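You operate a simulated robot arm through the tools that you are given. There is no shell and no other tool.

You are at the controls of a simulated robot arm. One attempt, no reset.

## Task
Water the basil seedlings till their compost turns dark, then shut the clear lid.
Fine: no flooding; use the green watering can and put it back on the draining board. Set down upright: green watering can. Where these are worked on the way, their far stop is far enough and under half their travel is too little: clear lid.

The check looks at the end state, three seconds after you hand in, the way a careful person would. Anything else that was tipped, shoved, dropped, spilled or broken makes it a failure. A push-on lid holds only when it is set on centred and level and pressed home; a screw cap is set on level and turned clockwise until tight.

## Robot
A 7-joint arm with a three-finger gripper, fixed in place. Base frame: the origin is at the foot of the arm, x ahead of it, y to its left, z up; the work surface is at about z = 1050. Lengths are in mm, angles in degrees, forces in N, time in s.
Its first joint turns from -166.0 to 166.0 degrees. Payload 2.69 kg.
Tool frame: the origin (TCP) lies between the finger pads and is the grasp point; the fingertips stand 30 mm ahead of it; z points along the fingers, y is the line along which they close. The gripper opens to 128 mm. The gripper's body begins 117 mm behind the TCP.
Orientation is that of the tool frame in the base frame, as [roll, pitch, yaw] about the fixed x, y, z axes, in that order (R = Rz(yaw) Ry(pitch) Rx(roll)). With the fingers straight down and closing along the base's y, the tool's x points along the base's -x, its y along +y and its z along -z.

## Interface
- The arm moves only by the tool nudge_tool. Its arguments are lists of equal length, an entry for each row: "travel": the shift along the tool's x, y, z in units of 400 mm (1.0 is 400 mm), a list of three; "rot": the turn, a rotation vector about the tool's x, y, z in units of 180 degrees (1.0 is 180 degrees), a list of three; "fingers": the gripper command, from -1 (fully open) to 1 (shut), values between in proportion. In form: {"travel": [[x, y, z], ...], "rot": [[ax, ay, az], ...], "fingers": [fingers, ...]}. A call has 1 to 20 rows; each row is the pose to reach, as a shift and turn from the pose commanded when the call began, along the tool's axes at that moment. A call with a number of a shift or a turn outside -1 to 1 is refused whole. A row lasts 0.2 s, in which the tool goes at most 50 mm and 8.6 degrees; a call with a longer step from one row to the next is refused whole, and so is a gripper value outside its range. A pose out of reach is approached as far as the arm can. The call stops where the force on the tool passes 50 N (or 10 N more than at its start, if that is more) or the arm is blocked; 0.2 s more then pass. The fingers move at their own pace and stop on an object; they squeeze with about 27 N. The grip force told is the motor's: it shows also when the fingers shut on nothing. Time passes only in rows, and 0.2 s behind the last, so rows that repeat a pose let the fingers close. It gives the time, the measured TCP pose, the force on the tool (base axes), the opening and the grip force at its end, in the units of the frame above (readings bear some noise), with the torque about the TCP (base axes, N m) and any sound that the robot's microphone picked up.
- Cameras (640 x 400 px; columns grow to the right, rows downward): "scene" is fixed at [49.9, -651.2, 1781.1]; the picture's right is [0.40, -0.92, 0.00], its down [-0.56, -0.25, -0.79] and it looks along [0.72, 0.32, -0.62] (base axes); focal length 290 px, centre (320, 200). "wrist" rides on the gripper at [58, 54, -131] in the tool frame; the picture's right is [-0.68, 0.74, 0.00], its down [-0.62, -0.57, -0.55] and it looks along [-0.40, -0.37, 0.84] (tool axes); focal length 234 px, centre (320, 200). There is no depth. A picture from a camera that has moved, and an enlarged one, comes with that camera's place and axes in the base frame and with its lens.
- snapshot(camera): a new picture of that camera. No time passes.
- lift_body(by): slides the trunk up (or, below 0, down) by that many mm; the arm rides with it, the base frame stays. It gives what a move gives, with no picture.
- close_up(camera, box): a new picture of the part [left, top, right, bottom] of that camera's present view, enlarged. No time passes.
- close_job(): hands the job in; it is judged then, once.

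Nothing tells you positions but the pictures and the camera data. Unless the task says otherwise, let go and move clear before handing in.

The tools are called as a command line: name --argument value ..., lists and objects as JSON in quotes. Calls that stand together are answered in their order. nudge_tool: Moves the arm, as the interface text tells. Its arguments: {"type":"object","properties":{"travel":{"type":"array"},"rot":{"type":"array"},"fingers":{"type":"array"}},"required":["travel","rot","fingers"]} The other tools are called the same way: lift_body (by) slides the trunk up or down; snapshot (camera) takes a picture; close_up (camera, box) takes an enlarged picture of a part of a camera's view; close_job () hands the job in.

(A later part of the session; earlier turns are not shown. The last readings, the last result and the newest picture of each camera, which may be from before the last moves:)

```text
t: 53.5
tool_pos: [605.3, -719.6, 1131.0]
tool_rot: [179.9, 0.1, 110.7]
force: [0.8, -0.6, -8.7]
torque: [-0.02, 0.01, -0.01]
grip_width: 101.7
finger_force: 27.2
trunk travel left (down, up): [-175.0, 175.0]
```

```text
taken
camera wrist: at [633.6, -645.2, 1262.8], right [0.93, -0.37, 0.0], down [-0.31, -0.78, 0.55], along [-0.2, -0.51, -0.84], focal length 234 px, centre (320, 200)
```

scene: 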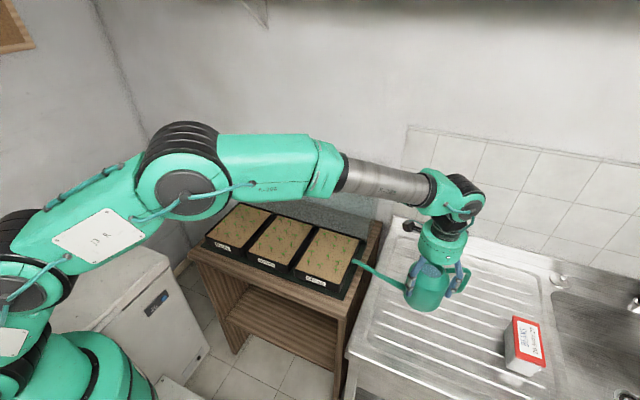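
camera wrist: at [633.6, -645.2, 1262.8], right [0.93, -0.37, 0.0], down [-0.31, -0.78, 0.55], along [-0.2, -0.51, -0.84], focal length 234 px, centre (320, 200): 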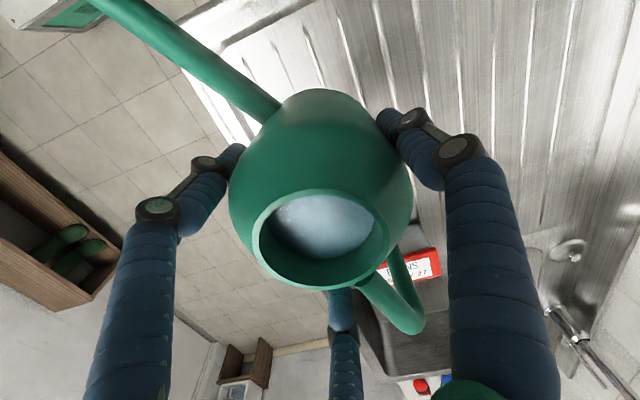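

The can is steady at z≈1131. I carry it to (720, −250) while turning the spout to point along +y, so its tip ends above the basil tray.

nudge_tool --travel '[[0.04, 0.027, 0], [0.11, 0.075, 0], [0.185, 0.127, 0], [0.26, 0.179, 0], [0.34, 0.234, 0], [0.42, 0.289, 0], [0.5, 0.344, 0], [0.58, 0.399, 0], [0.66, 0.454, 0], [0.74, 0.509, 0], [0.81, 0.557, 0], [0.88, 0.605, 0], [0.95, 0.653, 0], [0.996, 0.685, 0], [0.996, 0.685, 0]]' --rot '[[0, 0, 0.005], [0, 0, 0.013], [0, 0, 0.021], [0, 0, 0.03], [0, 0, 0.039], [0, 0, 0.049], [0, 0, 0.058], [0, 0, 0.067], [0, 0, 0.077], [0, 0, 0.086], [0, 0, 0.094], [0, 0, 0.102], [0, 0, 0.11], [0, 0, 0.1156], [0, 0, 0.1156]]' --fingers '[1, 1, 1, 1, 1, 1, 1, 1, 1, 1, 1, 1, 1, 1, 1]'

snapshot --camera "scene"

snapshot --camera "wrist"

```text
t: 56.7
tool_pos: [719.4, -251.0, 1131.7]
tool_rot: [179.9, 0.3, 90.0]
force: [1.1, 1.0, -9.1]
torque: [-0.05, 0.02, 0.01]
grip_width: 101.5
finger_force: 27.2
trunk travel left (down, up): [-175.0, 175.0]
```

```text
taken
```

scene: 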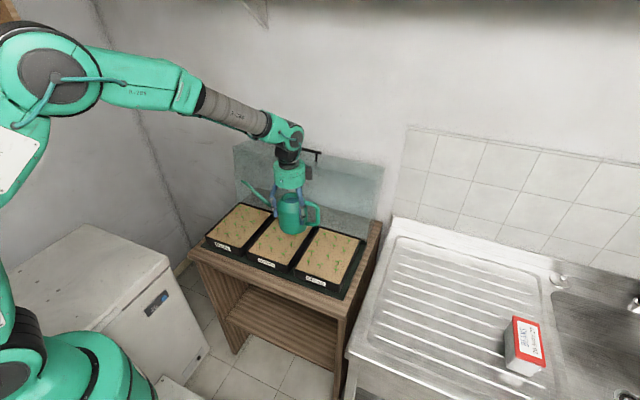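

```text
taken
camera wrist: at [772.8, -191.6, 1264.6], right [0.74, -0.68, 0.0], down [-0.57, -0.61, 0.55], along [-0.37, -0.41, -0.84], focal length 234 px, centre (320, 200)
```

wrist: 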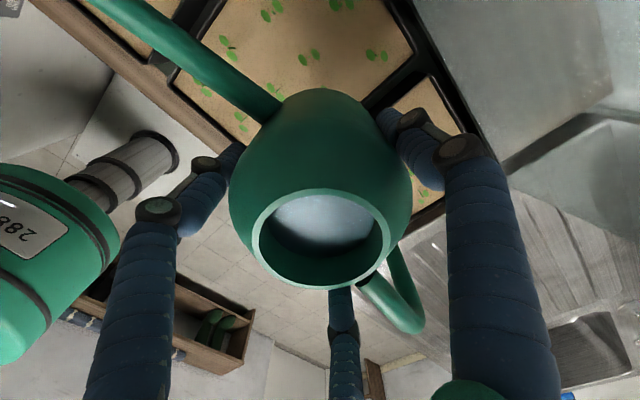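

close_up --camera "scene" --box '[190, 160, 370, 310]'

```text
2.67 times, centred on (280, 235) of scene
camera zoom: at [49.9, -651.2, 1781.1], right [0.4, -0.92, 0.0], down [-0.56, -0.25, -0.79], along [0.72, 0.32, -0.62], focal length 774 px, centre (427, 107)
```

zoom: 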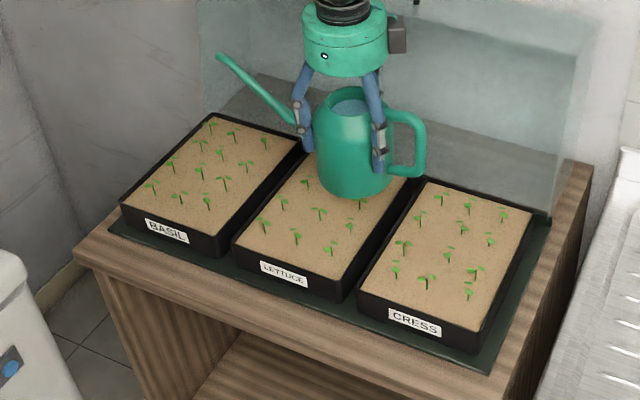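

The spout tip is above the basil tray at roughly (719, −50). I lower to z≈1098 and begin tilting slowly to 8°, where no flow is expected yet.

nudge_tool --travel '[[0, 0, 0.04], [0, 0, 0.085], [0, 0, 0.085], [0, 0, 0.085], [0, 0, 0.085], [0, 0, 0.085], [0, 0, 0.085]]' --rot '[[0, 0, 0], [0, 0, 0], [0, -0.011, 0], [0, -0.022, 0], [0, -0.033, 0], [0, -0.044, 0], [0, -0.044, 0]]' --fingers '[1, 1, 1, 1, 1, 1, 1]'

close_up --camera "scene" --box '[190, 160, 370, 310]'

snapshot --camera "wrist"

```text
t: 58.3
tool_pos: [720.2, -248.9, 1097.9]
tool_rot: [179.9, 8.3, 90.0]
force: [0.3, 0.3, -10.1]
torque: [-0.01, 0.0, 0.02]
grip_width: 101.6
finger_force: 26.3
trunk travel left (down, up): [-175.0, 175.0]
```

```text
2.67 times, centred on (280, 235) of scene
camera zoom: at [49.9, -651.2, 1781.1], right [0.4, -0.92, 0.0], down [-0.56, -0.25, -0.79], along [0.72, 0.32, -0.62], focal length 774 px, centre (427, 107)
```

zoom: 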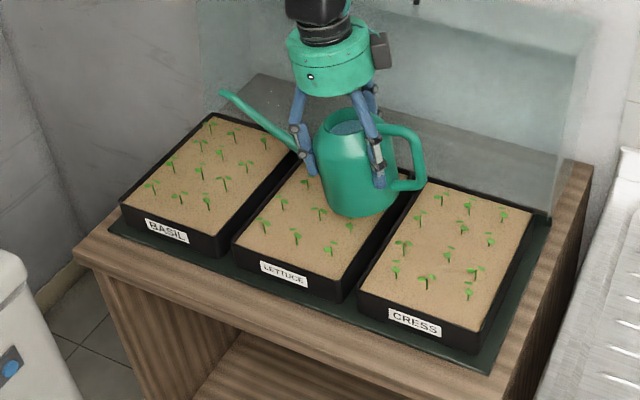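

```text
taken
camera wrist: at [773.0, -172.9, 1220.7], right [0.74, -0.67, 0.1], down [-0.57, -0.53, 0.63], along [-0.37, -0.52, -0.77], focal length 234 px, centre (320, 200)
```

wrist: 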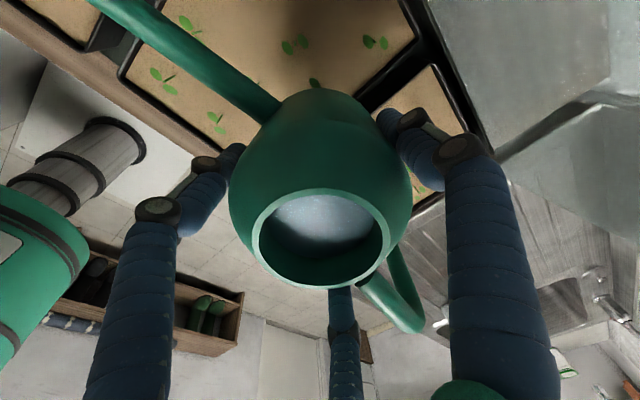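

Grip is solid and there's no flow yet. I tilt a little more, to 13°, and check for a stream.

nudge_tool --travel '[[0, 0, 0], [0, 0, 0], [0, 0, 0], [0, 0, 0]]' --rot '[[0, -0.01, 0], [0, -0.02, 0], [0, -0.028, 0], [0, -0.028, 0]]' --fingers '[1, 1, 1, 1]'

close_up --camera "scene" --box '[190, 160, 370, 310]'

```text
t: 59.3
tool_pos: [719.5, -251.7, 1098.0]
tool_rot: [180.0, 13.1, 90.0]
force: [-0.8, 0.7, -8.7]
torque: [0.01, -0.04, 0.0]
grip_width: 101.7
finger_force: 26.7
trunk travel left (down, up): [-175.0, 175.0]
```

```text
2.67 times, centred on (280, 235) of scene
camera zoom: at [49.9, -651.2, 1781.1], right [0.4, -0.92, 0.0], down [-0.56, -0.25, -0.79], along [0.72, 0.32, -0.62], focal length 774 px, centre (427, 107)
```

zoom: 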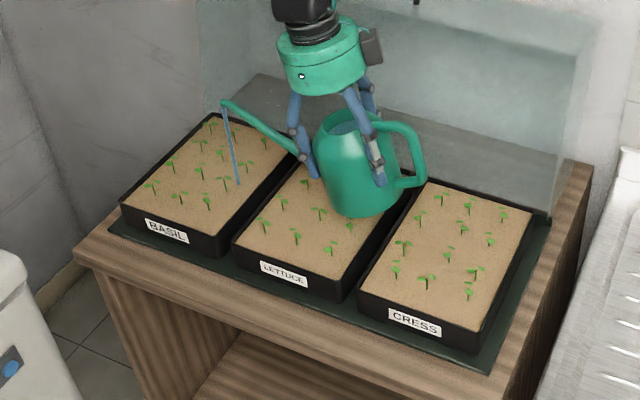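

A thin stream is falling cleanly into the basil tray at about (710, −45). I shift the can 35 mm in +y so the stream lands near the tray's middle, and keep pouring while I watch the colour.

nudge_tool --travel '[[0.028, 0, -0.0065], [0.056, 0, -0.013], [0.085, 0, -0.02], [0.085, 0, -0.02], [0.085, 0, -0.02], [0.085, 0, -0.02]]' --rot '[[0, 0, 0], [0, 0, 0], [0, 0, 0], [0, 0, 0], [0, 0, 0], [0, 0, 0]]' --fingers '[1, 1, 1, 1, 1, 1]'

close_up --camera "scene" --box '[190, 160, 370, 310]'

```text
t: 60.7
tool_pos: [720.5, -214.4, 1098.1]
tool_rot: [179.9, 13.1, 90.1]
force: [1.8, 0.3, -8.8]
torque: [0.03, -0.01, 0.0]
grip_width: 101.7
finger_force: 27.4
trunk travel left (down, up): [-175.0, 175.0]
```

```text
2.67 times, centred on (280, 235) of scene
camera zoom: at [49.9, -651.2, 1781.1], right [0.4, -0.92, 0.0], down [-0.56, -0.25, -0.79], along [0.72, 0.32, -0.62], focal length 774 px, centre (427, 107)
```

zoom: 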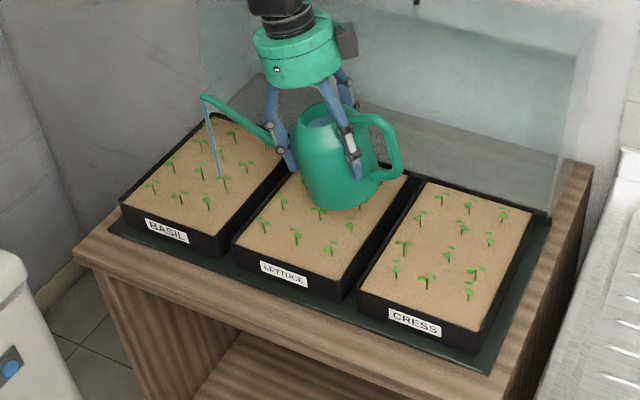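

The stream lands mid-tray, and there's no visible darkening yet. I continue holding this tilt for about 2 s.

nudge_tool --travel '[[0, 0, 0], [0, 0, 0], [0, 0, 0], [0, 0, 0], [0, 0, 0], [0, 0, 0], [0, 0, 0], [0, 0, 0], [0, 0, 0], [0, 0, 0]]' --rot '[[0, 0, 0], [0, 0, 0], [0, 0, 0], [0, 0, 0], [0, 0, 0], [0, 0, 0], [0, 0, 0], [0, 0, 0], [0, 0, 0], [0, 0, 0]]' --fingers '[1, 1, 1, 1, 1, 1, 1, 1, 1, 1]'

close_up --camera "scene" --box '[190, 160, 370, 310]'

```text
t: 62.9
tool_pos: [720.9, -215.0, 1097.2]
tool_rot: [179.9, 13.2, 90.1]
force: [0.0, -0.5, -8.5]
torque: [0.01, 0.0, 0.01]
grip_width: 101.8
finger_force: 26.8
trunk travel left (down, up): [-175.0, 175.0]
```

```text
2.67 times, centred on (280, 235) of scene
camera zoom: at [49.9, -651.2, 1781.1], right [0.4, -0.92, 0.0], down [-0.56, -0.25, -0.79], along [0.72, 0.32, -0.62], focal length 774 px, centre (427, 107)
```

zoom: 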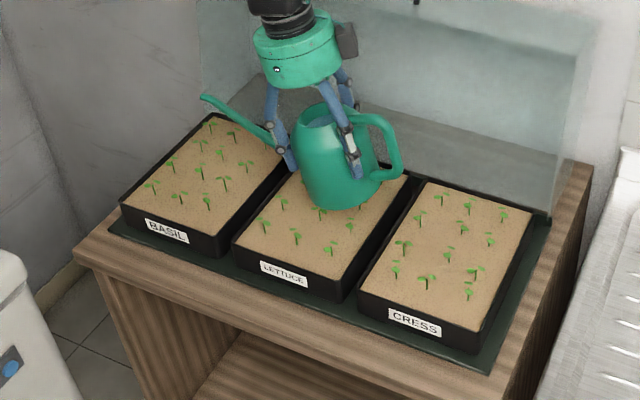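

The flow stopped by itself, as the water level has dropped to the spout at this tilt. I go to about 17° for a further measured pour.

nudge_tool --travel '[[0, 0, 0], [0, 0, 0], [0, 0, 0], [0, 0, 0], [0, 0, 0]]' --rot '[[0, -0.011, 0], [0, -0.022, 0], [0, -0.022, 0], [0, -0.022, 0], [0, -0.022, 0]]' --fingers '[1, 1, 1, 1, 1]'

close_up --camera "scene" --box '[190, 160, 370, 310]'

```text
t: 64.1
tool_pos: [718.5, -215.5, 1098.4]
tool_rot: [180.0, 17.1, 90.0]
force: [0.7, -0.5, -8.0]
torque: [0.01, -0.03, 0.0]
grip_width: 101.6
finger_force: 27.1
trunk travel left (down, up): [-175.0, 175.0]
```

```text
2.67 times, centred on (280, 235) of scene
camera zoom: at [49.9, -651.2, 1781.1], right [0.4, -0.92, 0.0], down [-0.56, -0.25, -0.79], along [0.72, 0.32, -0.62], focal length 774 px, centre (427, 107)
```

zoom: 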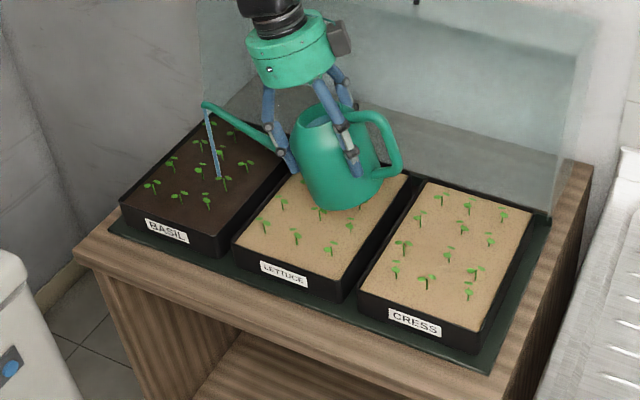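

The basil compost has just turned dark, so I stop pouring at once by bringing the can back upright.

nudge_tool --travel '[[0, 0, 0], [0, 0, 0], [0, 0, 0], [0, 0, 0], [0, 0, 0]]' --rot '[[0, 0.046, 0], [0, 0.09, 0], [0, 0.095, 0], [0, 0.095, 0], [0, 0.095, 0]]' --fingers '[1, 1, 1, 1, 1]'

close_up --camera "scene" --box '[190, 160, 370, 310]'

snapshot --camera "wrist"

```text
t: 65.3
tool_pos: [720.0, -214.8, 1095.8]
tool_rot: [179.9, 0.0, 90.0]
force: [0.6, 0.5, -8.7]
torque: [-0.03, 0.02, 0.01]
grip_width: 101.8
finger_force: 27.5
trunk travel left (down, up): [-175.0, 175.0]
```

```text
2.67 times, centred on (280, 235) of scene
camera zoom: at [49.9, -651.2, 1781.1], right [0.4, -0.92, 0.0], down [-0.56, -0.25, -0.79], along [0.72, 0.32, -0.62], focal length 774 px, centre (427, 107)
```

zoom: 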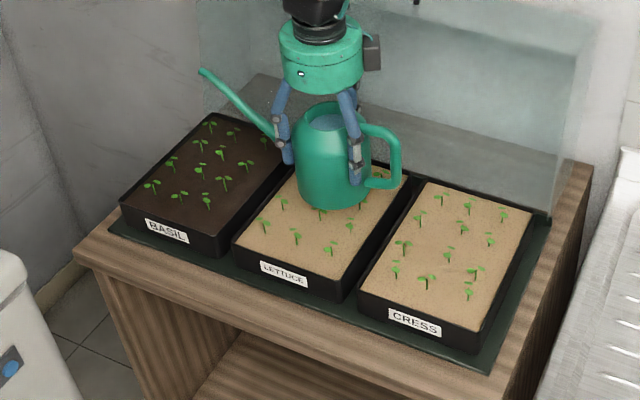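

```text
taken
camera wrist: at [772.4, -156.6, 1230.0], right [0.74, -0.68, 0.0], down [-0.57, -0.62, 0.55], along [-0.37, -0.4, -0.84], focal length 234 px, centre (320, 200)
```

wrist: 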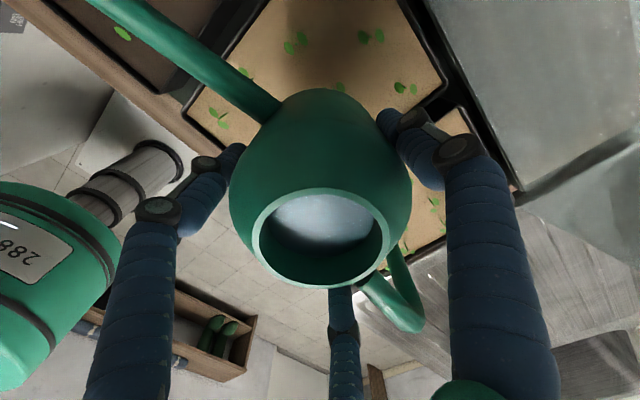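

Basil compost is uniformly dark with no pooling, and the other trays are still dry. I lift and carry the can back toward the draining board by the same route.

nudge_tool --travel '[[0, 0, -0.04], [0, 0, -0.0875], [-0.05, -0.011, -0.0875], [-0.13, -0.029, -0.0875], [-0.215, -0.049, -0.0875], [-0.3, -0.068, -0.0875], [-0.385, -0.087, -0.0875], [-0.47, -0.106, -0.0875], [-0.55, -0.124, -0.0875], [-0.63, -0.1425, -0.0875]]' --rot '[[0, 0, 0], [0, 0, 0], [0, 0, -0.005], [0, 0, -0.012], [0, 0, -0.02], [0, 0, -0.028], [0, 0, -0.035], [0, 0, -0.043], [0, 0, -0.05], [0, 0, -0.0578]]' --fingers '[1, 1, 1, 1, 1, 1, 1, 1, 1, 1]'

```text
t: 67.5
tool_pos: [661.7, -467.3, 1131.7]
tool_rot: [179.9, 0.0, 100.4]
force: [-0.1, -0.6, -8.1]
torque: [-0.02, -0.02, 0.0]
grip_width: 101.6
finger_force: 27.1
trunk travel left (down, up): [-175.0, 175.0]
```

nudge_tool --travel '[[-0.08, -0.033, 0], [-0.16, -0.065, 0], [-0.24, -0.098, 0], [-0.32, -0.131, 0], [-0.4, -0.163, 0], [-0.48, -0.196, 0], [-0.55, -0.225, 0], [-0.607, -0.248, 0], [-0.607, -0.248, 0]]' --rot '[[0, 0, -0.0076], [0, 0, -0.0152], [0, 0, -0.0229], [0, 0, -0.0305], [0, 0, -0.0381], [0, 0, -0.0457], [0, 0, -0.0524], [0, 0, -0.0578], [0, 0, -0.0578]]' --fingers '[1, 1, 1, 1, 1, 1, 1, 1, 1]'

snapshot --camera "scene"

```text
t: 69.5
tool_pos: [610.4, -727.4, 1130.6]
tool_rot: [179.9, 0.0, 110.8]
force: [-0.4, 0.3, -8.6]
torque: [0.0, 0.0, 0.01]
grip_width: 101.7
finger_force: 26.8
trunk travel left (down, up): [-175.0, 175.0]
```

```text
taken
```

scene: 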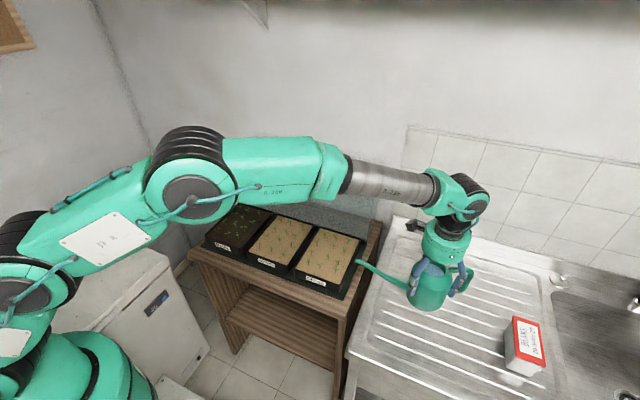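

Back above the draining board. Lowering to just above contact, then slowly onto the ribs.

nudge_tool --travel '[[0, 0, 0.06], [0, 0, 0.13], [0, 0, 0.2], [0, 0, 0.27], [0, 0, 0.33], [0, 0, 0.37], [0, 0, 0.385]]' --rot '[[0, 0, 0], [0, 0, 0], [0, 0, 0], [0, 0, 0], [0, 0, 0], [0, 0, 0], [0, 0, 0]]' --fingers '[1, 1, 1, 1, 1, 1, 1]'

nudge_tool --travel '[[0, 0, 0.005], [0, 0, 0.01], [0, 0, 0.014], [0, 0, 0.014]]' --rot '[[0, 0, 0], [0, 0, 0], [0, 0, 0], [0, 0, 0]]' --fingers '[1, 1, 1, 1]'

```text
t: 71.1
tool_pos: [608.8, -723.3, 978.4]
tool_rot: [179.9, 0.0, 110.8]
force: [-1.3, 0.3, -7.1]
torque: [-0.03, -0.03, 0.0]
grip_width: 101.3
finger_force: 27.6
trunk travel left (down, up): [-175.0, 175.0]
```

```text
t: 72.1
tool_pos: [610.0, -724.6, 972.6]
tool_rot: [179.9, 0.1, 110.9]
force: [0.1, 0.3, -6.7]
torque: [-0.04, 0.0, -0.03]
grip_width: 101.6
finger_force: 27.0
trunk travel left (down, up): [-175.0, 175.0]
```

nudge_tool --travel '[[0, 0, 0.003], [0, 0, 0.006], [0, 0, 0.009], [0, 0, 0.009]]' --rot '[[0, 0, 0], [0, 0, 0], [0, 0, 0], [0, 0, 0]]' --fingers '[1, 1, 1, 1]'

close_up --camera "scene" --box '[340, 230, 490, 350]'

```text
t: 73.1
tool_pos: [609.1, -724.0, 969.6]
tool_rot: [179.9, 0.0, 110.8]
force: [-0.2, 1.6, 0.7]
torque: [-0.29, 0.18, -0.01]
grip_width: 101.4
finger_force: 27.3
trunk travel left (down, up): [-175.0, 175.0]
```

```text
3.33 times, centred on (415, 290) of scene
camera zoom: at [49.9, -651.2, 1781.1], right [0.4, -0.92, 0.0], down [-0.56, -0.25, -0.79], along [0.72, 0.32, -0.62], focal length 968 px, centre (3, -100)
```

zoom: 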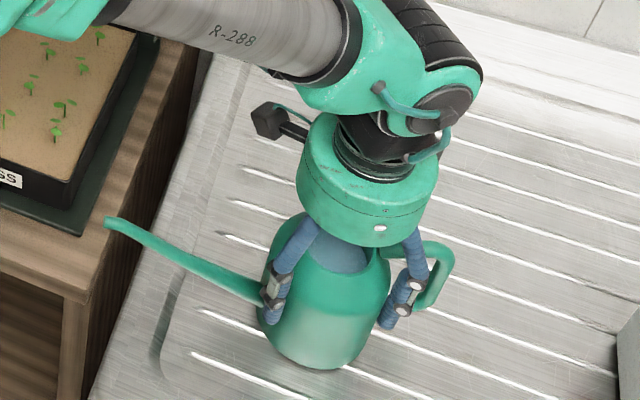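

The board now carries the can's weight. I open the fingers gradually and lift straight up.

nudge_tool --travel '[[0, 0, 0], [0, 0, 0], [0, 0, 0], [0, 0, 0], [0, 0, 0], [0, 0, 0]]' --rot '[[0, 0, 0], [0, 0, 0], [0, 0, 0], [0, 0, 0], [0, 0, 0], [0, 0, 0]]' --fingers '[-0.5, -0.6, -0.7, -0.85, -1, -1]'

close_up --camera "scene" --box '[340, 230, 490, 350]'

```text
t: 74.5
tool_pos: [609.6, -723.1, 969.1]
tool_rot: [179.9, 0.0, 110.8]
force: [0.3, -0.5, -0.8]
torque: [-0.04, -0.03, -0.02]
grip_width: 128.0
finger_force: 0.1
trunk travel left (down, up): [-175.0, 175.0]
```

```text
3.33 times, centred on (415, 290) of scene
camera zoom: at [49.9, -651.2, 1781.1], right [0.4, -0.92, 0.0], down [-0.56, -0.25, -0.79], along [0.72, 0.32, -0.62], focal length 968 px, centre (3, -100)
```

zoom: 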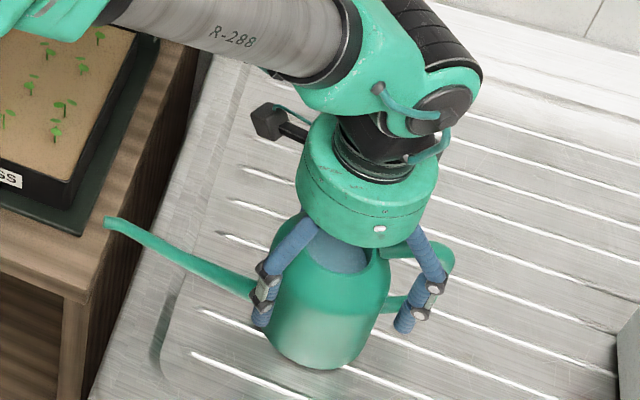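

The can stands free. Retreating straight up 200 mm.

nudge_tool --travel '[[0, 0, -0.05], [0, 0, -0.12], [0, 0, -0.2], [0, 0, -0.3], [0, 0, -0.4], [0, 0, -0.5]]' --rot '[[0, 0, 0], [0, 0, 0], [0, 0, 0], [0, 0, 0], [0, 0, 0], [0, 0, 0]]' --fingers '[-1, -1, -1, -1, -1, -1]'

snapshot --camera "scene"

close_up --camera "scene" --box '[340, 230, 490, 350]'

```text
t: 75.9
tool_pos: [609.5, -722.9, 1169.4]
tool_rot: [179.9, -0.2, 110.9]
force: [0.9, -0.7, -0.9]
torque: [0.03, 0.02, 0.02]
grip_width: 127.8
finger_force: 0.0
trunk travel left (down, up): [-175.0, 175.0]
```

```text
taken
```

scene: 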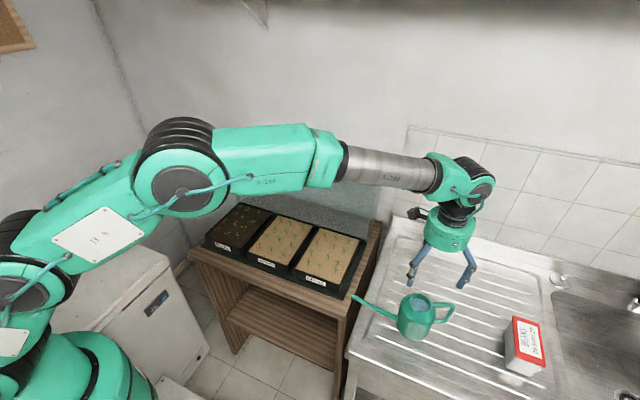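

```text
3.33 times, centred on (415, 290) of scene
camera zoom: at [49.9, -651.2, 1781.1], right [0.4, -0.92, 0.0], down [-0.56, -0.25, -0.79], along [0.72, 0.32, -0.62], focal length 968 px, centre (3, -100)
```

zoom: 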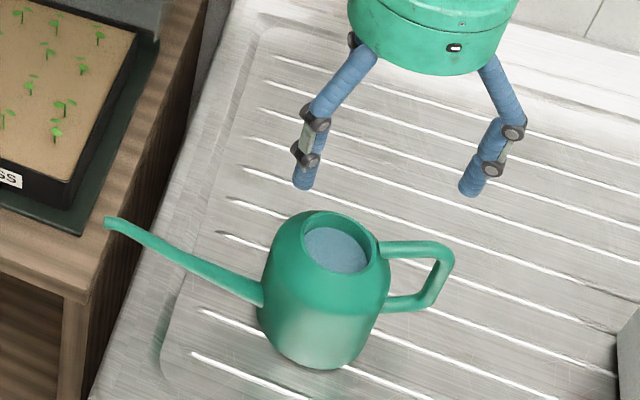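

The can is upright and steady on the draining board. Now I return to the lid handle: first up and across with the tool re-tilted 45° forward.

nudge_tool --travel '[[0.064, 0.066, -0.045], [0.128, 0.133, -0.09], [0.193, 0.199, -0.136], [0.257, 0.265, -0.181], [0.321, 0.332, -0.226], [0.385, 0.398, -0.271], [0.45, 0.464, -0.316], [0.514, 0.531, -0.361], [0.578, 0.597, -0.4065]]' --rot '[[-0.0275, -0.0051, 0.0122], [-0.0549, -0.0101, 0.0245], [-0.0824, -0.0152, 0.0367], [-0.1099, -0.0203, 0.0489], [-0.1373, -0.0253, 0.0612], [-0.1648, -0.0304, 0.0734], [-0.1923, -0.0355, 0.0856], [-0.2197, -0.0405, 0.0979], [-0.2472, -0.0456, 0.1101]]' --fingers '[-1, -0.5, 0, 0.3, 0.4375, 0.4375, 0.4375, 0.4375, 0.4375]'

snapshot --camera "scene"

```text
t: 77.9
tool_pos: [749.6, -421.7, 1331.6]
tool_rot: [134.8, 0.1, 89.8]
force: [0.9, -0.3, 0.2]
torque: [-0.02, 0.02, 0.02]
grip_width: 35.8
finger_force: 0.1
trunk travel left (down, up): [-175.0, 175.0]
```

```text
taken
```

scene: 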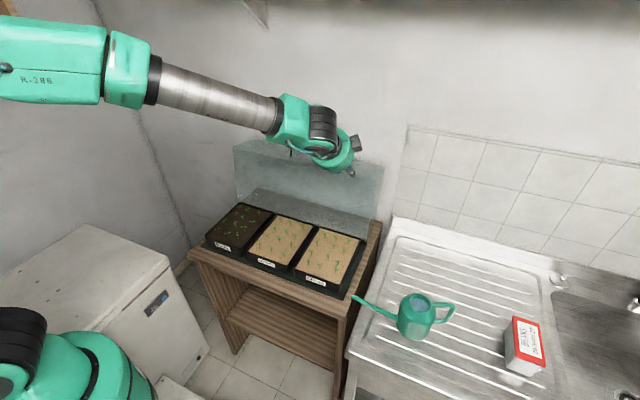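

nudge_tool --travel '[[0.1, 0.03, 0.03], [0.2, 0.059, 0.059], [0.3, 0.089, 0.089], [0.4, 0.118, 0.118], [0.5, 0.148, 0.148], [0.599, 0.177, 0.177]]' --rot '[[0, 0, 0], [0, 0, 0], [0, 0, 0], [0, 0, 0], [0, 0, 0], [0, 0, 0]]' --fingers '[0.4375, 0.4375, 0.4375, 0.4375, 0.4375, 0.4375]'

close_up --camera "wrist" --box '[220, 40, 420, 220]'

close_up --camera "scene" --box '[220, 100, 400, 240]'

```text
t: 79.3
tool_pos: [851.4, -181.9, 1328.7]
tool_rot: [134.8, -0.1, 89.8]
force: [-0.2, -0.1, -0.3]
torque: [-0.01, -0.01, -0.02]
grip_width: 35.9
finger_force: 0.0
trunk travel left (down, up): [-175.0, 175.0]
```

```text
2.22 times, centred on (320, 130) of wrist
camera zoom: at [795.4, -123.4, 1462.2], right [0.52, -0.68, 0.52], down [-0.79, -0.61, -0.01], along [0.33, -0.4, -0.85], focal length 520 px, centre (320, 356)
```

zoom: 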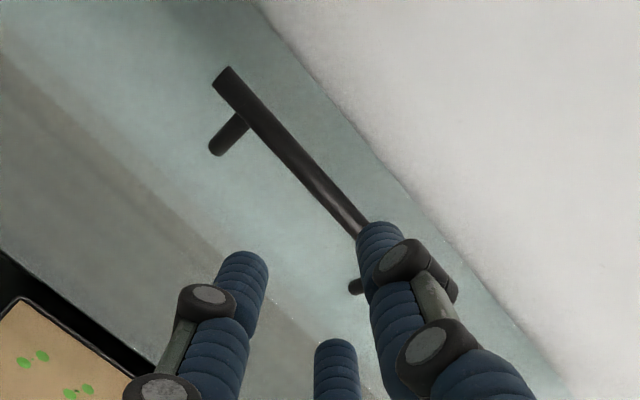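

```text
2.86 times, centred on (310, 170) of scene
camera zoom: at [49.9, -651.2, 1781.1], right [0.4, -0.92, 0.0], down [-0.56, -0.25, -0.79], along [0.72, 0.32, -0.62], focal length 830 px, centre (349, 286)
```

zoom: 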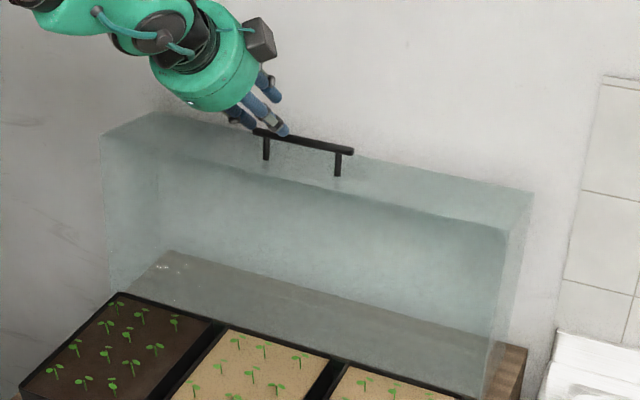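

Vision puts the bar at (949, −183, 1237), centred between the fingers. I advance slowly along the tool axis to straddle it.

nudge_tool --travel '[[0, 0, 0.08], [0, 0, 0.16], [0, 0, 0.2], [0, 0, 0.22], [0, 0, 0.24], [0, 0, 0.26], [0, 0, 0.28], [0, 0, 0.3]]' --rot '[[0, 0, 0], [0, 0, 0], [0, 0, 0], [0, 0, 0], [0, 0, 0], [0, 0, 0], [0, 0, 0], [0, 0, 0]]' --fingers '[0.4375, 0.4375, 0.4375, 0.4375, 0.4375, 0.4375, 0.4375, 0.4375]'

close_up --camera "wrist" --box '[220, 80, 420, 220]'

close_up --camera "scene" --box '[220, 100, 400, 240]'

```text
t: 81.1
tool_pos: [935.4, -184.0, 1247.6]
tool_rot: [134.9, 0.0, 89.8]
force: [-0.1, -1.0, 0.2]
torque: [-0.03, 0.01, 0.01]
grip_width: 36.0
finger_force: 0.0
trunk travel left (down, up): [-175.0, 175.0]
```

```text
2.86 times, centred on (320, 150) of wrist
camera zoom: at [880.0, -125.7, 1379.2], right [0.52, -0.68, 0.52], down [-0.79, -0.61, -0.01], along [0.33, -0.4, -0.85], focal length 669 px, centre (320, 343)
```

zoom: 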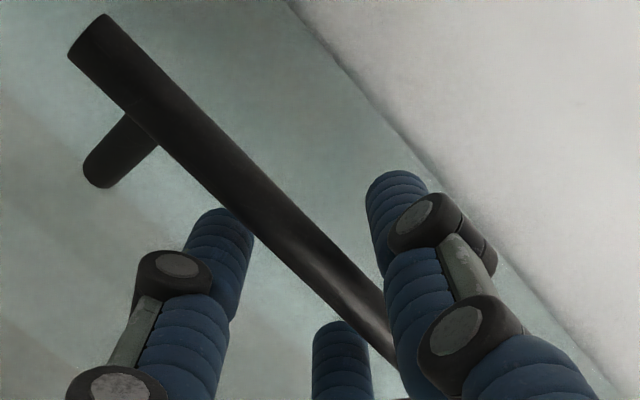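

```text
2.86 times, centred on (310, 170) of scene
camera zoom: at [49.9, -651.2, 1781.1], right [0.4, -0.92, 0.0], down [-0.56, -0.25, -0.79], along [0.72, 0.32, -0.62], focal length 830 px, centre (349, 286)
```

zoom: 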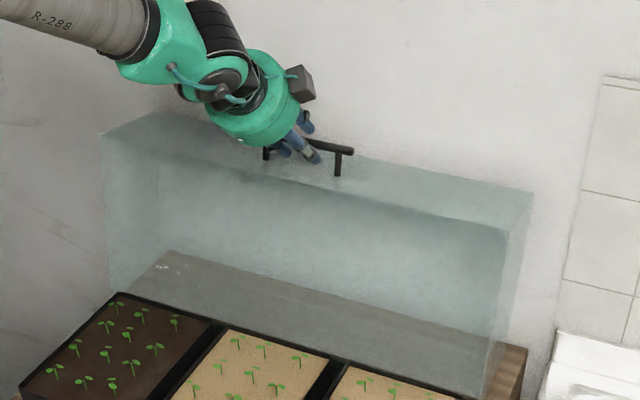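

The bar is inside the cage with no contact force. I narrow the fingers slightly and start pulling the lid back over, following the reverse arc (refitted hinge about (885, 910), radius about 329).

nudge_tool --travel '[[0, 0, 0], [0, 0, 0], [0, -0.028, -0.035], [0, -0.0555, -0.0686], [0, -0.081, -0.0945], [0, -0.106, -0.12], [0, -0.133, -0.144], [0, -0.161, -0.167], [0, -0.19, -0.189], [0, -0.2187, -0.2098]]' --rot '[[0, 0, 0], [0, 0, 0], [0, 0, 0], [0, 0, 0], [0, 0, 0], [0, 0, 0], [0, 0, 0], [0, 0, 0], [0, 0, 0], [0, 0, 0]]' --fingers '[0.55, 0.63, 0.63, 0.63, 0.63, 0.63, 0.63, 0.63, 0.63, 0.63]'

close_up --camera "scene" --box '[180, 80, 400, 260]'

close_up --camera "wrist" --box '[220, 80, 420, 220]'

```text
t: 83.3
tool_pos: [813.8, -184.8, 1245.3]
tool_rot: [134.9, 0.0, 89.8]
force: [0.4, 1.2, 2.9]
torque: [0.0, -0.05, 0.05]
grip_width: 24.3
finger_force: 0.5
trunk travel left (down, up): [-175.0, 175.0]
```

```text
2.22 times, centred on (290, 170) of scene
camera zoom: at [49.9, -651.2, 1781.1], right [0.4, -0.92, 0.0], down [-0.56, -0.25, -0.79], along [0.72, 0.32, -0.62], focal length 645 px, centre (387, 267)
```

zoom: 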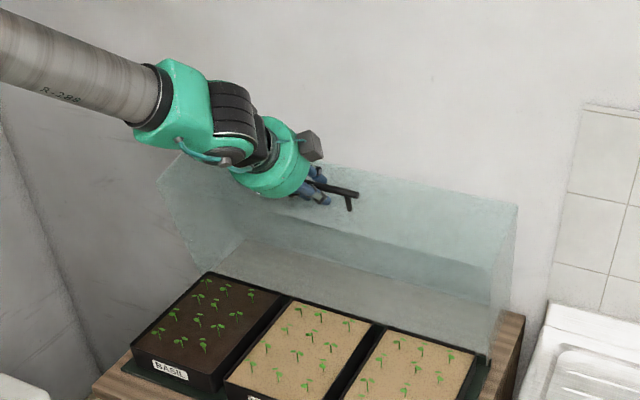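

```text
2.86 times, centred on (320, 150) of wrist
camera zoom: at [758.6, -125.7, 1377.2], right [0.52, -0.68, 0.52], down [-0.79, -0.61, -0.01], along [0.33, -0.4, -0.85], focal length 669 px, centre (320, 343)
```

zoom: 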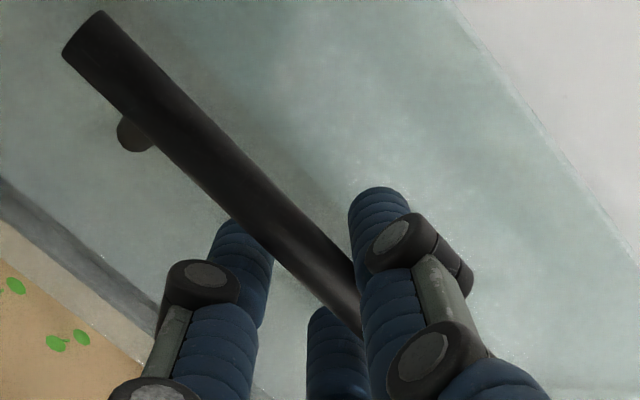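

The lid follows smoothly. Continuing down the arc to about the halfway point.

nudge_tool --travel '[[0, -0.03, -0.019], [0, -0.0613, -0.0377], [0, -0.093, -0.0545], [0, -0.1248, -0.0707], [0, -0.158, -0.0845], [0, -0.191, -0.098], [0, -0.2255, -0.109], [0, -0.2597, -0.1197], [0, -0.2945, -0.1278], [0, -0.3297, -0.1352], [0, -0.3652, -0.14], [0, -0.4009, -0.1446]]' --rot '[[0, 0, 0], [0, 0, 0], [0, 0, 0], [0, 0, 0], [0, 0, 0], [0, 0, 0], [0, 0, 0], [0, 0, 0], [0, 0, 0], [0, 0, 0], [0, 0, 0], [0, 0, 0]]' --fingers '[0.63, 0.63, 0.63, 0.63, 0.63, 0.63, 0.63, 0.63, 0.63, 0.63, 0.63, 0.63]'

close_up --camera "scene" --box '[170, 105, 410, 305]'

close_up --camera "wrist" --box '[220, 80, 420, 220]'

```text
t: 85.9
tool_pos: [659.2, -182.7, 1172.3]
tool_rot: [134.9, 0.1, 89.9]
force: [0.2, -0.3, -0.8]
torque: [-0.02, -0.01, -0.01]
grip_width: 24.2
finger_force: 0.6
trunk travel left (down, up): [-175.0, 175.0]
```

```text
2.00 times, centred on (290, 205) of scene
camera zoom: at [49.9, -651.2, 1781.1], right [0.4, -0.92, 0.0], down [-0.56, -0.25, -0.79], along [0.72, 0.32, -0.62], focal length 581 px, centre (380, 190)
```

zoom: 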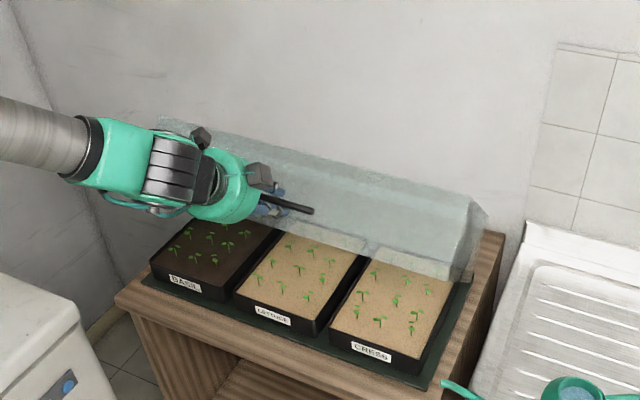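

```text
2.86 times, centred on (320, 150) of wrist
camera zoom: at [603.5, -124.5, 1304.7], right [0.52, -0.68, 0.52], down [-0.79, -0.61, -0.01], along [0.33, -0.4, -0.85], focal length 669 px, centre (320, 343)
```

zoom: 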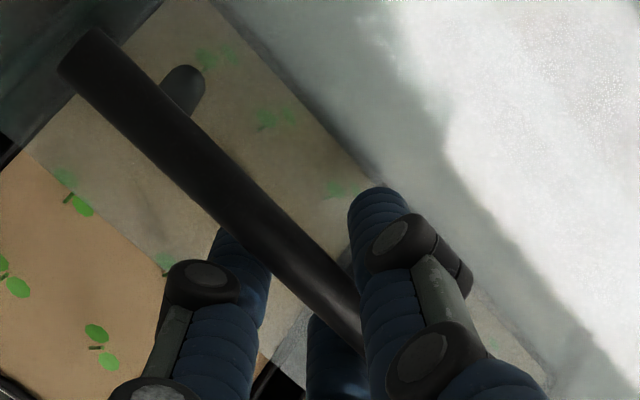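

Halfway down and still under control. Continuing toward nearly closed.

nudge_tool --travel '[[0, -0.0358, -0.0015], [0, -0.0716, -0.003], [0, -0.1074, -0.0015], [0, -0.1432, 0], [0, -0.1788, 0.0047], [0, -0.2144, 0.0094], [0, -0.2494, 0.017], [0, -0.2844, 0.0249], [0, -0.319, 0.0357], [0, -0.353, 0.0465], [0, -0.386, 0.06], [0, -0.4193, 0.0739]]' --rot '[[0, 0, 0], [0, 0, 0], [0, 0, 0], [0, 0, 0], [0, 0, 0], [0, 0, 0], [0, 0, 0], [0, 0, 0], [0, 0, 0], [0, 0, 0], [0, 0, 0], [0, 0, 0]]' --fingers '[0.63, 0.63, 0.63, 0.63, 0.63, 0.63, 0.63, 0.63, 0.63, 0.63, 0.63, 0.63]'

close_up --camera "scene" --box '[180, 145, 390, 305]'

close_up --camera "wrist" --box '[220, 80, 420, 220]'

```text
t: 88.5
tool_pos: [562.1, -182.5, 1032.4]
tool_rot: [134.9, 0.0, 89.9]
force: [-1.1, -0.3, -1.8]
torque: [-0.04, 0.0, -0.02]
grip_width: 24.8
finger_force: 0.4
trunk travel left (down, up): [-175.0, 175.0]
```

```text
2.50 times, centred on (285, 225) of scene
camera zoom: at [49.9, -651.2, 1781.1], right [0.4, -0.92, 0.0], down [-0.56, -0.25, -0.79], along [0.72, 0.32, -0.62], focal length 726 px, centre (408, 138)
```

zoom: 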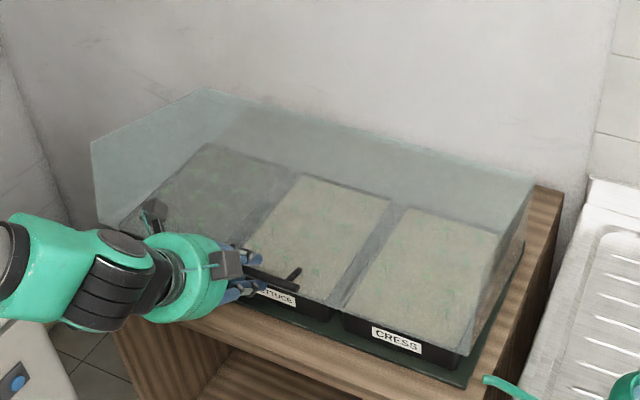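

```text
2.86 times, centred on (320, 150) of wrist
camera zoom: at [507.1, -123.8, 1164.4], right [0.52, -0.68, 0.52], down [-0.79, -0.61, -0.01], along [0.33, -0.4, -0.85], focal length 669 px, centre (320, 343)
```

zoom: 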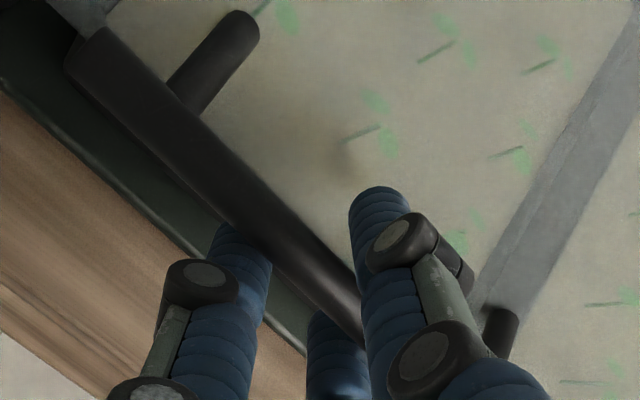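

Nearly closed. I lower the last part slowly, watching the force as it seats.

nudge_tool --travel '[[0, -0.016, 0.008], [0, -0.032, 0.0165], [0, -0.048, 0.025], [0, -0.0635, 0.033], [0, -0.079, 0.0425], [0, -0.094, 0.052], [0, -0.109, 0.062], [0, -0.124, 0.0718], [0, -0.134, 0.079], [0, -0.1425, 0.085], [0, -0.1485, 0.0894]]' --rot '[[0, 0, 0], [0, 0, 0], [0, 0, 0], [0, 0, 0], [0, 0, 0], [0, 0, 0], [0, 0, 0], [0, 0, 0], [0, 0, 0], [0, 0, 0], [0, 0, 0]]' --fingers '[0.63, 0.63, 0.63, 0.63, 0.63, 0.63, 0.63, 0.63, 0.63, 0.63, 0.63]'

close_up --camera "scene" --box '[180, 175, 390, 305]'

close_up --camera "wrist" --box '[220, 80, 420, 220]'

```text
t: 90.9
tool_pos: [545.4, -183.1, 966.0]
tool_rot: [134.8, 0.0, 89.9]
force: [-1.7, 0.7, -2.2]
torque: [-0.01, 0.05, 0.01]
grip_width: 24.8
finger_force: 0.4
trunk travel left (down, up): [-175.0, 175.0]
```

```text
3.05 times, centred on (285, 240) of scene
camera zoom: at [49.9, -651.2, 1781.1], right [0.4, -0.92, 0.0], down [-0.56, -0.25, -0.79], along [0.72, 0.32, -0.62], focal length 885 px, centre (427, 78)
```

zoom: 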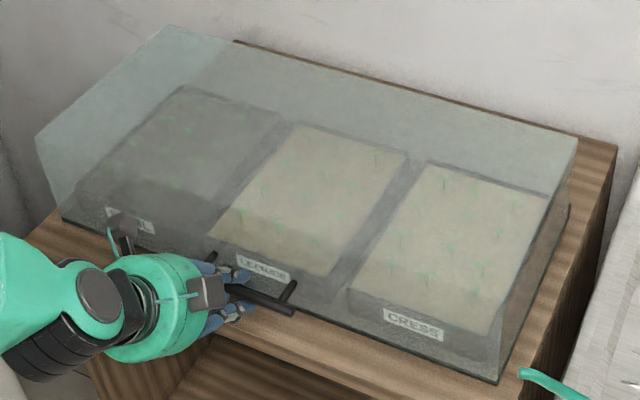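

```text
2.86 times, centred on (320, 150) of wrist
camera zoom: at [490.3, -124.5, 1097.3], right [0.52, -0.68, 0.52], down [-0.79, -0.61, -0.01], along [0.33, -0.4, -0.85], focal length 669 px, centre (320, 343)
```

zoom: 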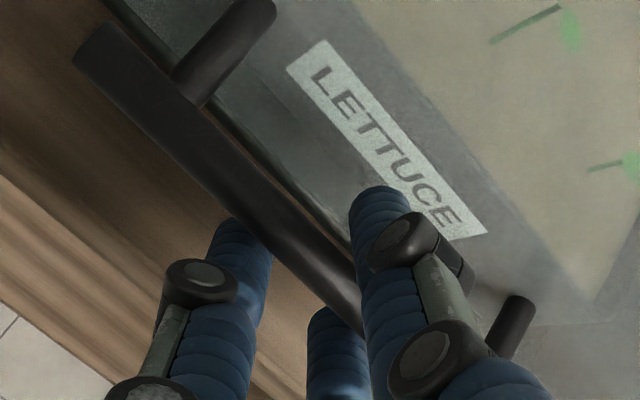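

nudge_tool --travel '[[0, -0.004, 0.0015], [0, -0.008, 0.003], [0, -0.012, 0.004], [0, -0.012, 0.004]]' --rot '[[0, 0, 0], [0, 0, 0], [0, 0, 0], [0, 0, 0]]' --fingers '[0.63, 0.63, 0.63, 0.63]'

close_up --camera "wrist" --box '[220, 80, 420, 220]'

```text
t: 91.9
tool_pos: [544.0, -182.7, 961.1]
tool_rot: [134.8, 0.0, 89.9]
force: [1.5, 0.2, 2.1]
torque: [-0.03, -0.06, -0.02]
grip_width: 25.3
finger_force: 0.8
trunk travel left (down, up): [-175.0, 175.0]
```

```text
2.86 times, centred on (320, 150) of wrist
camera zoom: at [488.5, -124.0, 1092.8], right [0.52, -0.68, 0.52], down [-0.79, -0.61, -0.01], along [0.33, -0.4, -0.85], focal length 669 px, centre (320, 343)
```

zoom: 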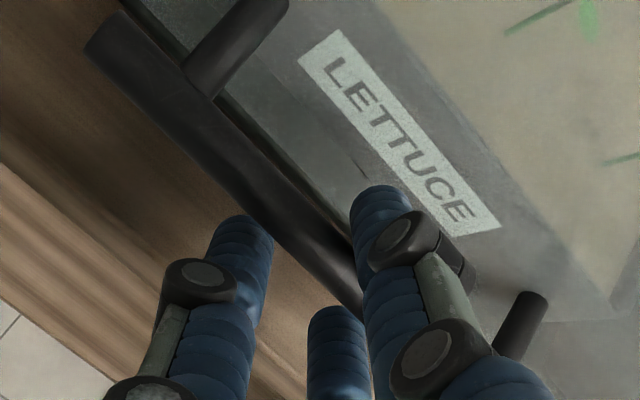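

The force has reversed to a light downward press on the bar, so the lid is seated. I give it a gentle extra press, then open and back out along the tool axis.

nudge_tool --travel '[[0, -0.004, 0], [0, -0.007, 0], [0, -0.007, 0]]' --rot '[[0, 0, 0], [0, 0, 0], [0, 0, 0]]' --fingers '[0.63, 0.63, 0.63]'

nudge_tool --travel '[[0, 0.008, 0], [0, 0.014, 0], [0, 0.014, 0], [0, 0.014, -0.03], [0, 0.014, -0.07], [0, 0.014, -0.14], [0, 0.014, -0.22], [0, 0.014, -0.32]]' --rot '[[0, 0, 0], [0, 0, 0], [0, 0, 0], [0, 0, 0], [0, 0, 0], [0, 0, 0], [0, 0, 0], [0, 0, 0]]' --fingers '[0.6, 0.5, 0.4375, 0.4375, 0.4375, 0.4375, 0.4375, 0.4375]'

close_up --camera "scene" --box '[180, 165, 390, 305]'

snapshot --camera "wrist"

```text
t: 92.7
tool_pos: [542.6, -183.3, 960.2]
tool_rot: [134.7, 0.0, 89.9]
force: [5.8, -3.3, 8.8]
torque: [-0.02, -0.2, -0.09]
grip_width: 30.5
finger_force: 4.4
trunk travel left (down, up): [-175.0, 175.0]
```

```text
t: 94.5
tool_pos: [454.6, -181.1, 1052.8]
tool_rot: [134.9, -0.1, 89.9]
force: [-0.1, -1.0, 0.0]
torque: [0.04, 0.05, 0.01]
grip_width: 35.7
finger_force: 0.1
trunk travel left (down, up): [-175.0, 175.0]
```

```text
2.86 times, centred on (285, 235) of scene
camera zoom: at [49.9, -651.2, 1781.1], right [0.4, -0.92, 0.0], down [-0.56, -0.25, -0.79], along [0.72, 0.32, -0.62], focal length 830 px, centre (420, 100)
```

zoom: 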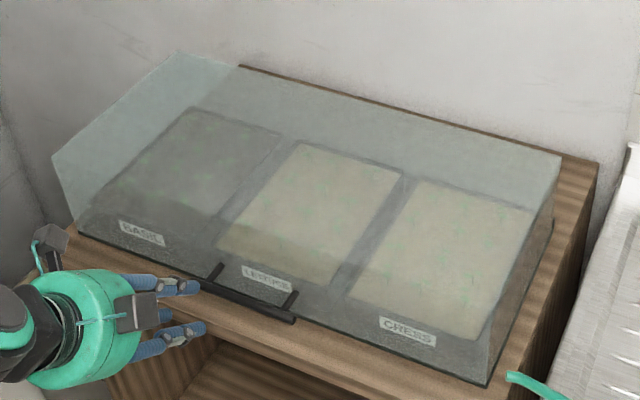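

```text
taken
camera wrist: at [400.1, -122.6, 1185.3], right [0.52, -0.68, 0.52], down [-0.79, -0.61, -0.01], along [0.33, -0.4, -0.85], focal length 234 px, centre (320, 200)
```

wrist: 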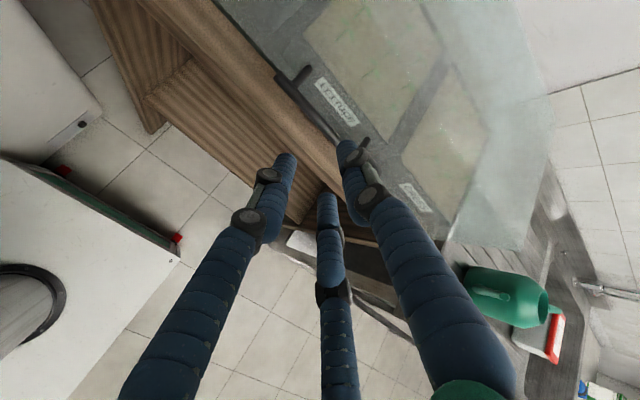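

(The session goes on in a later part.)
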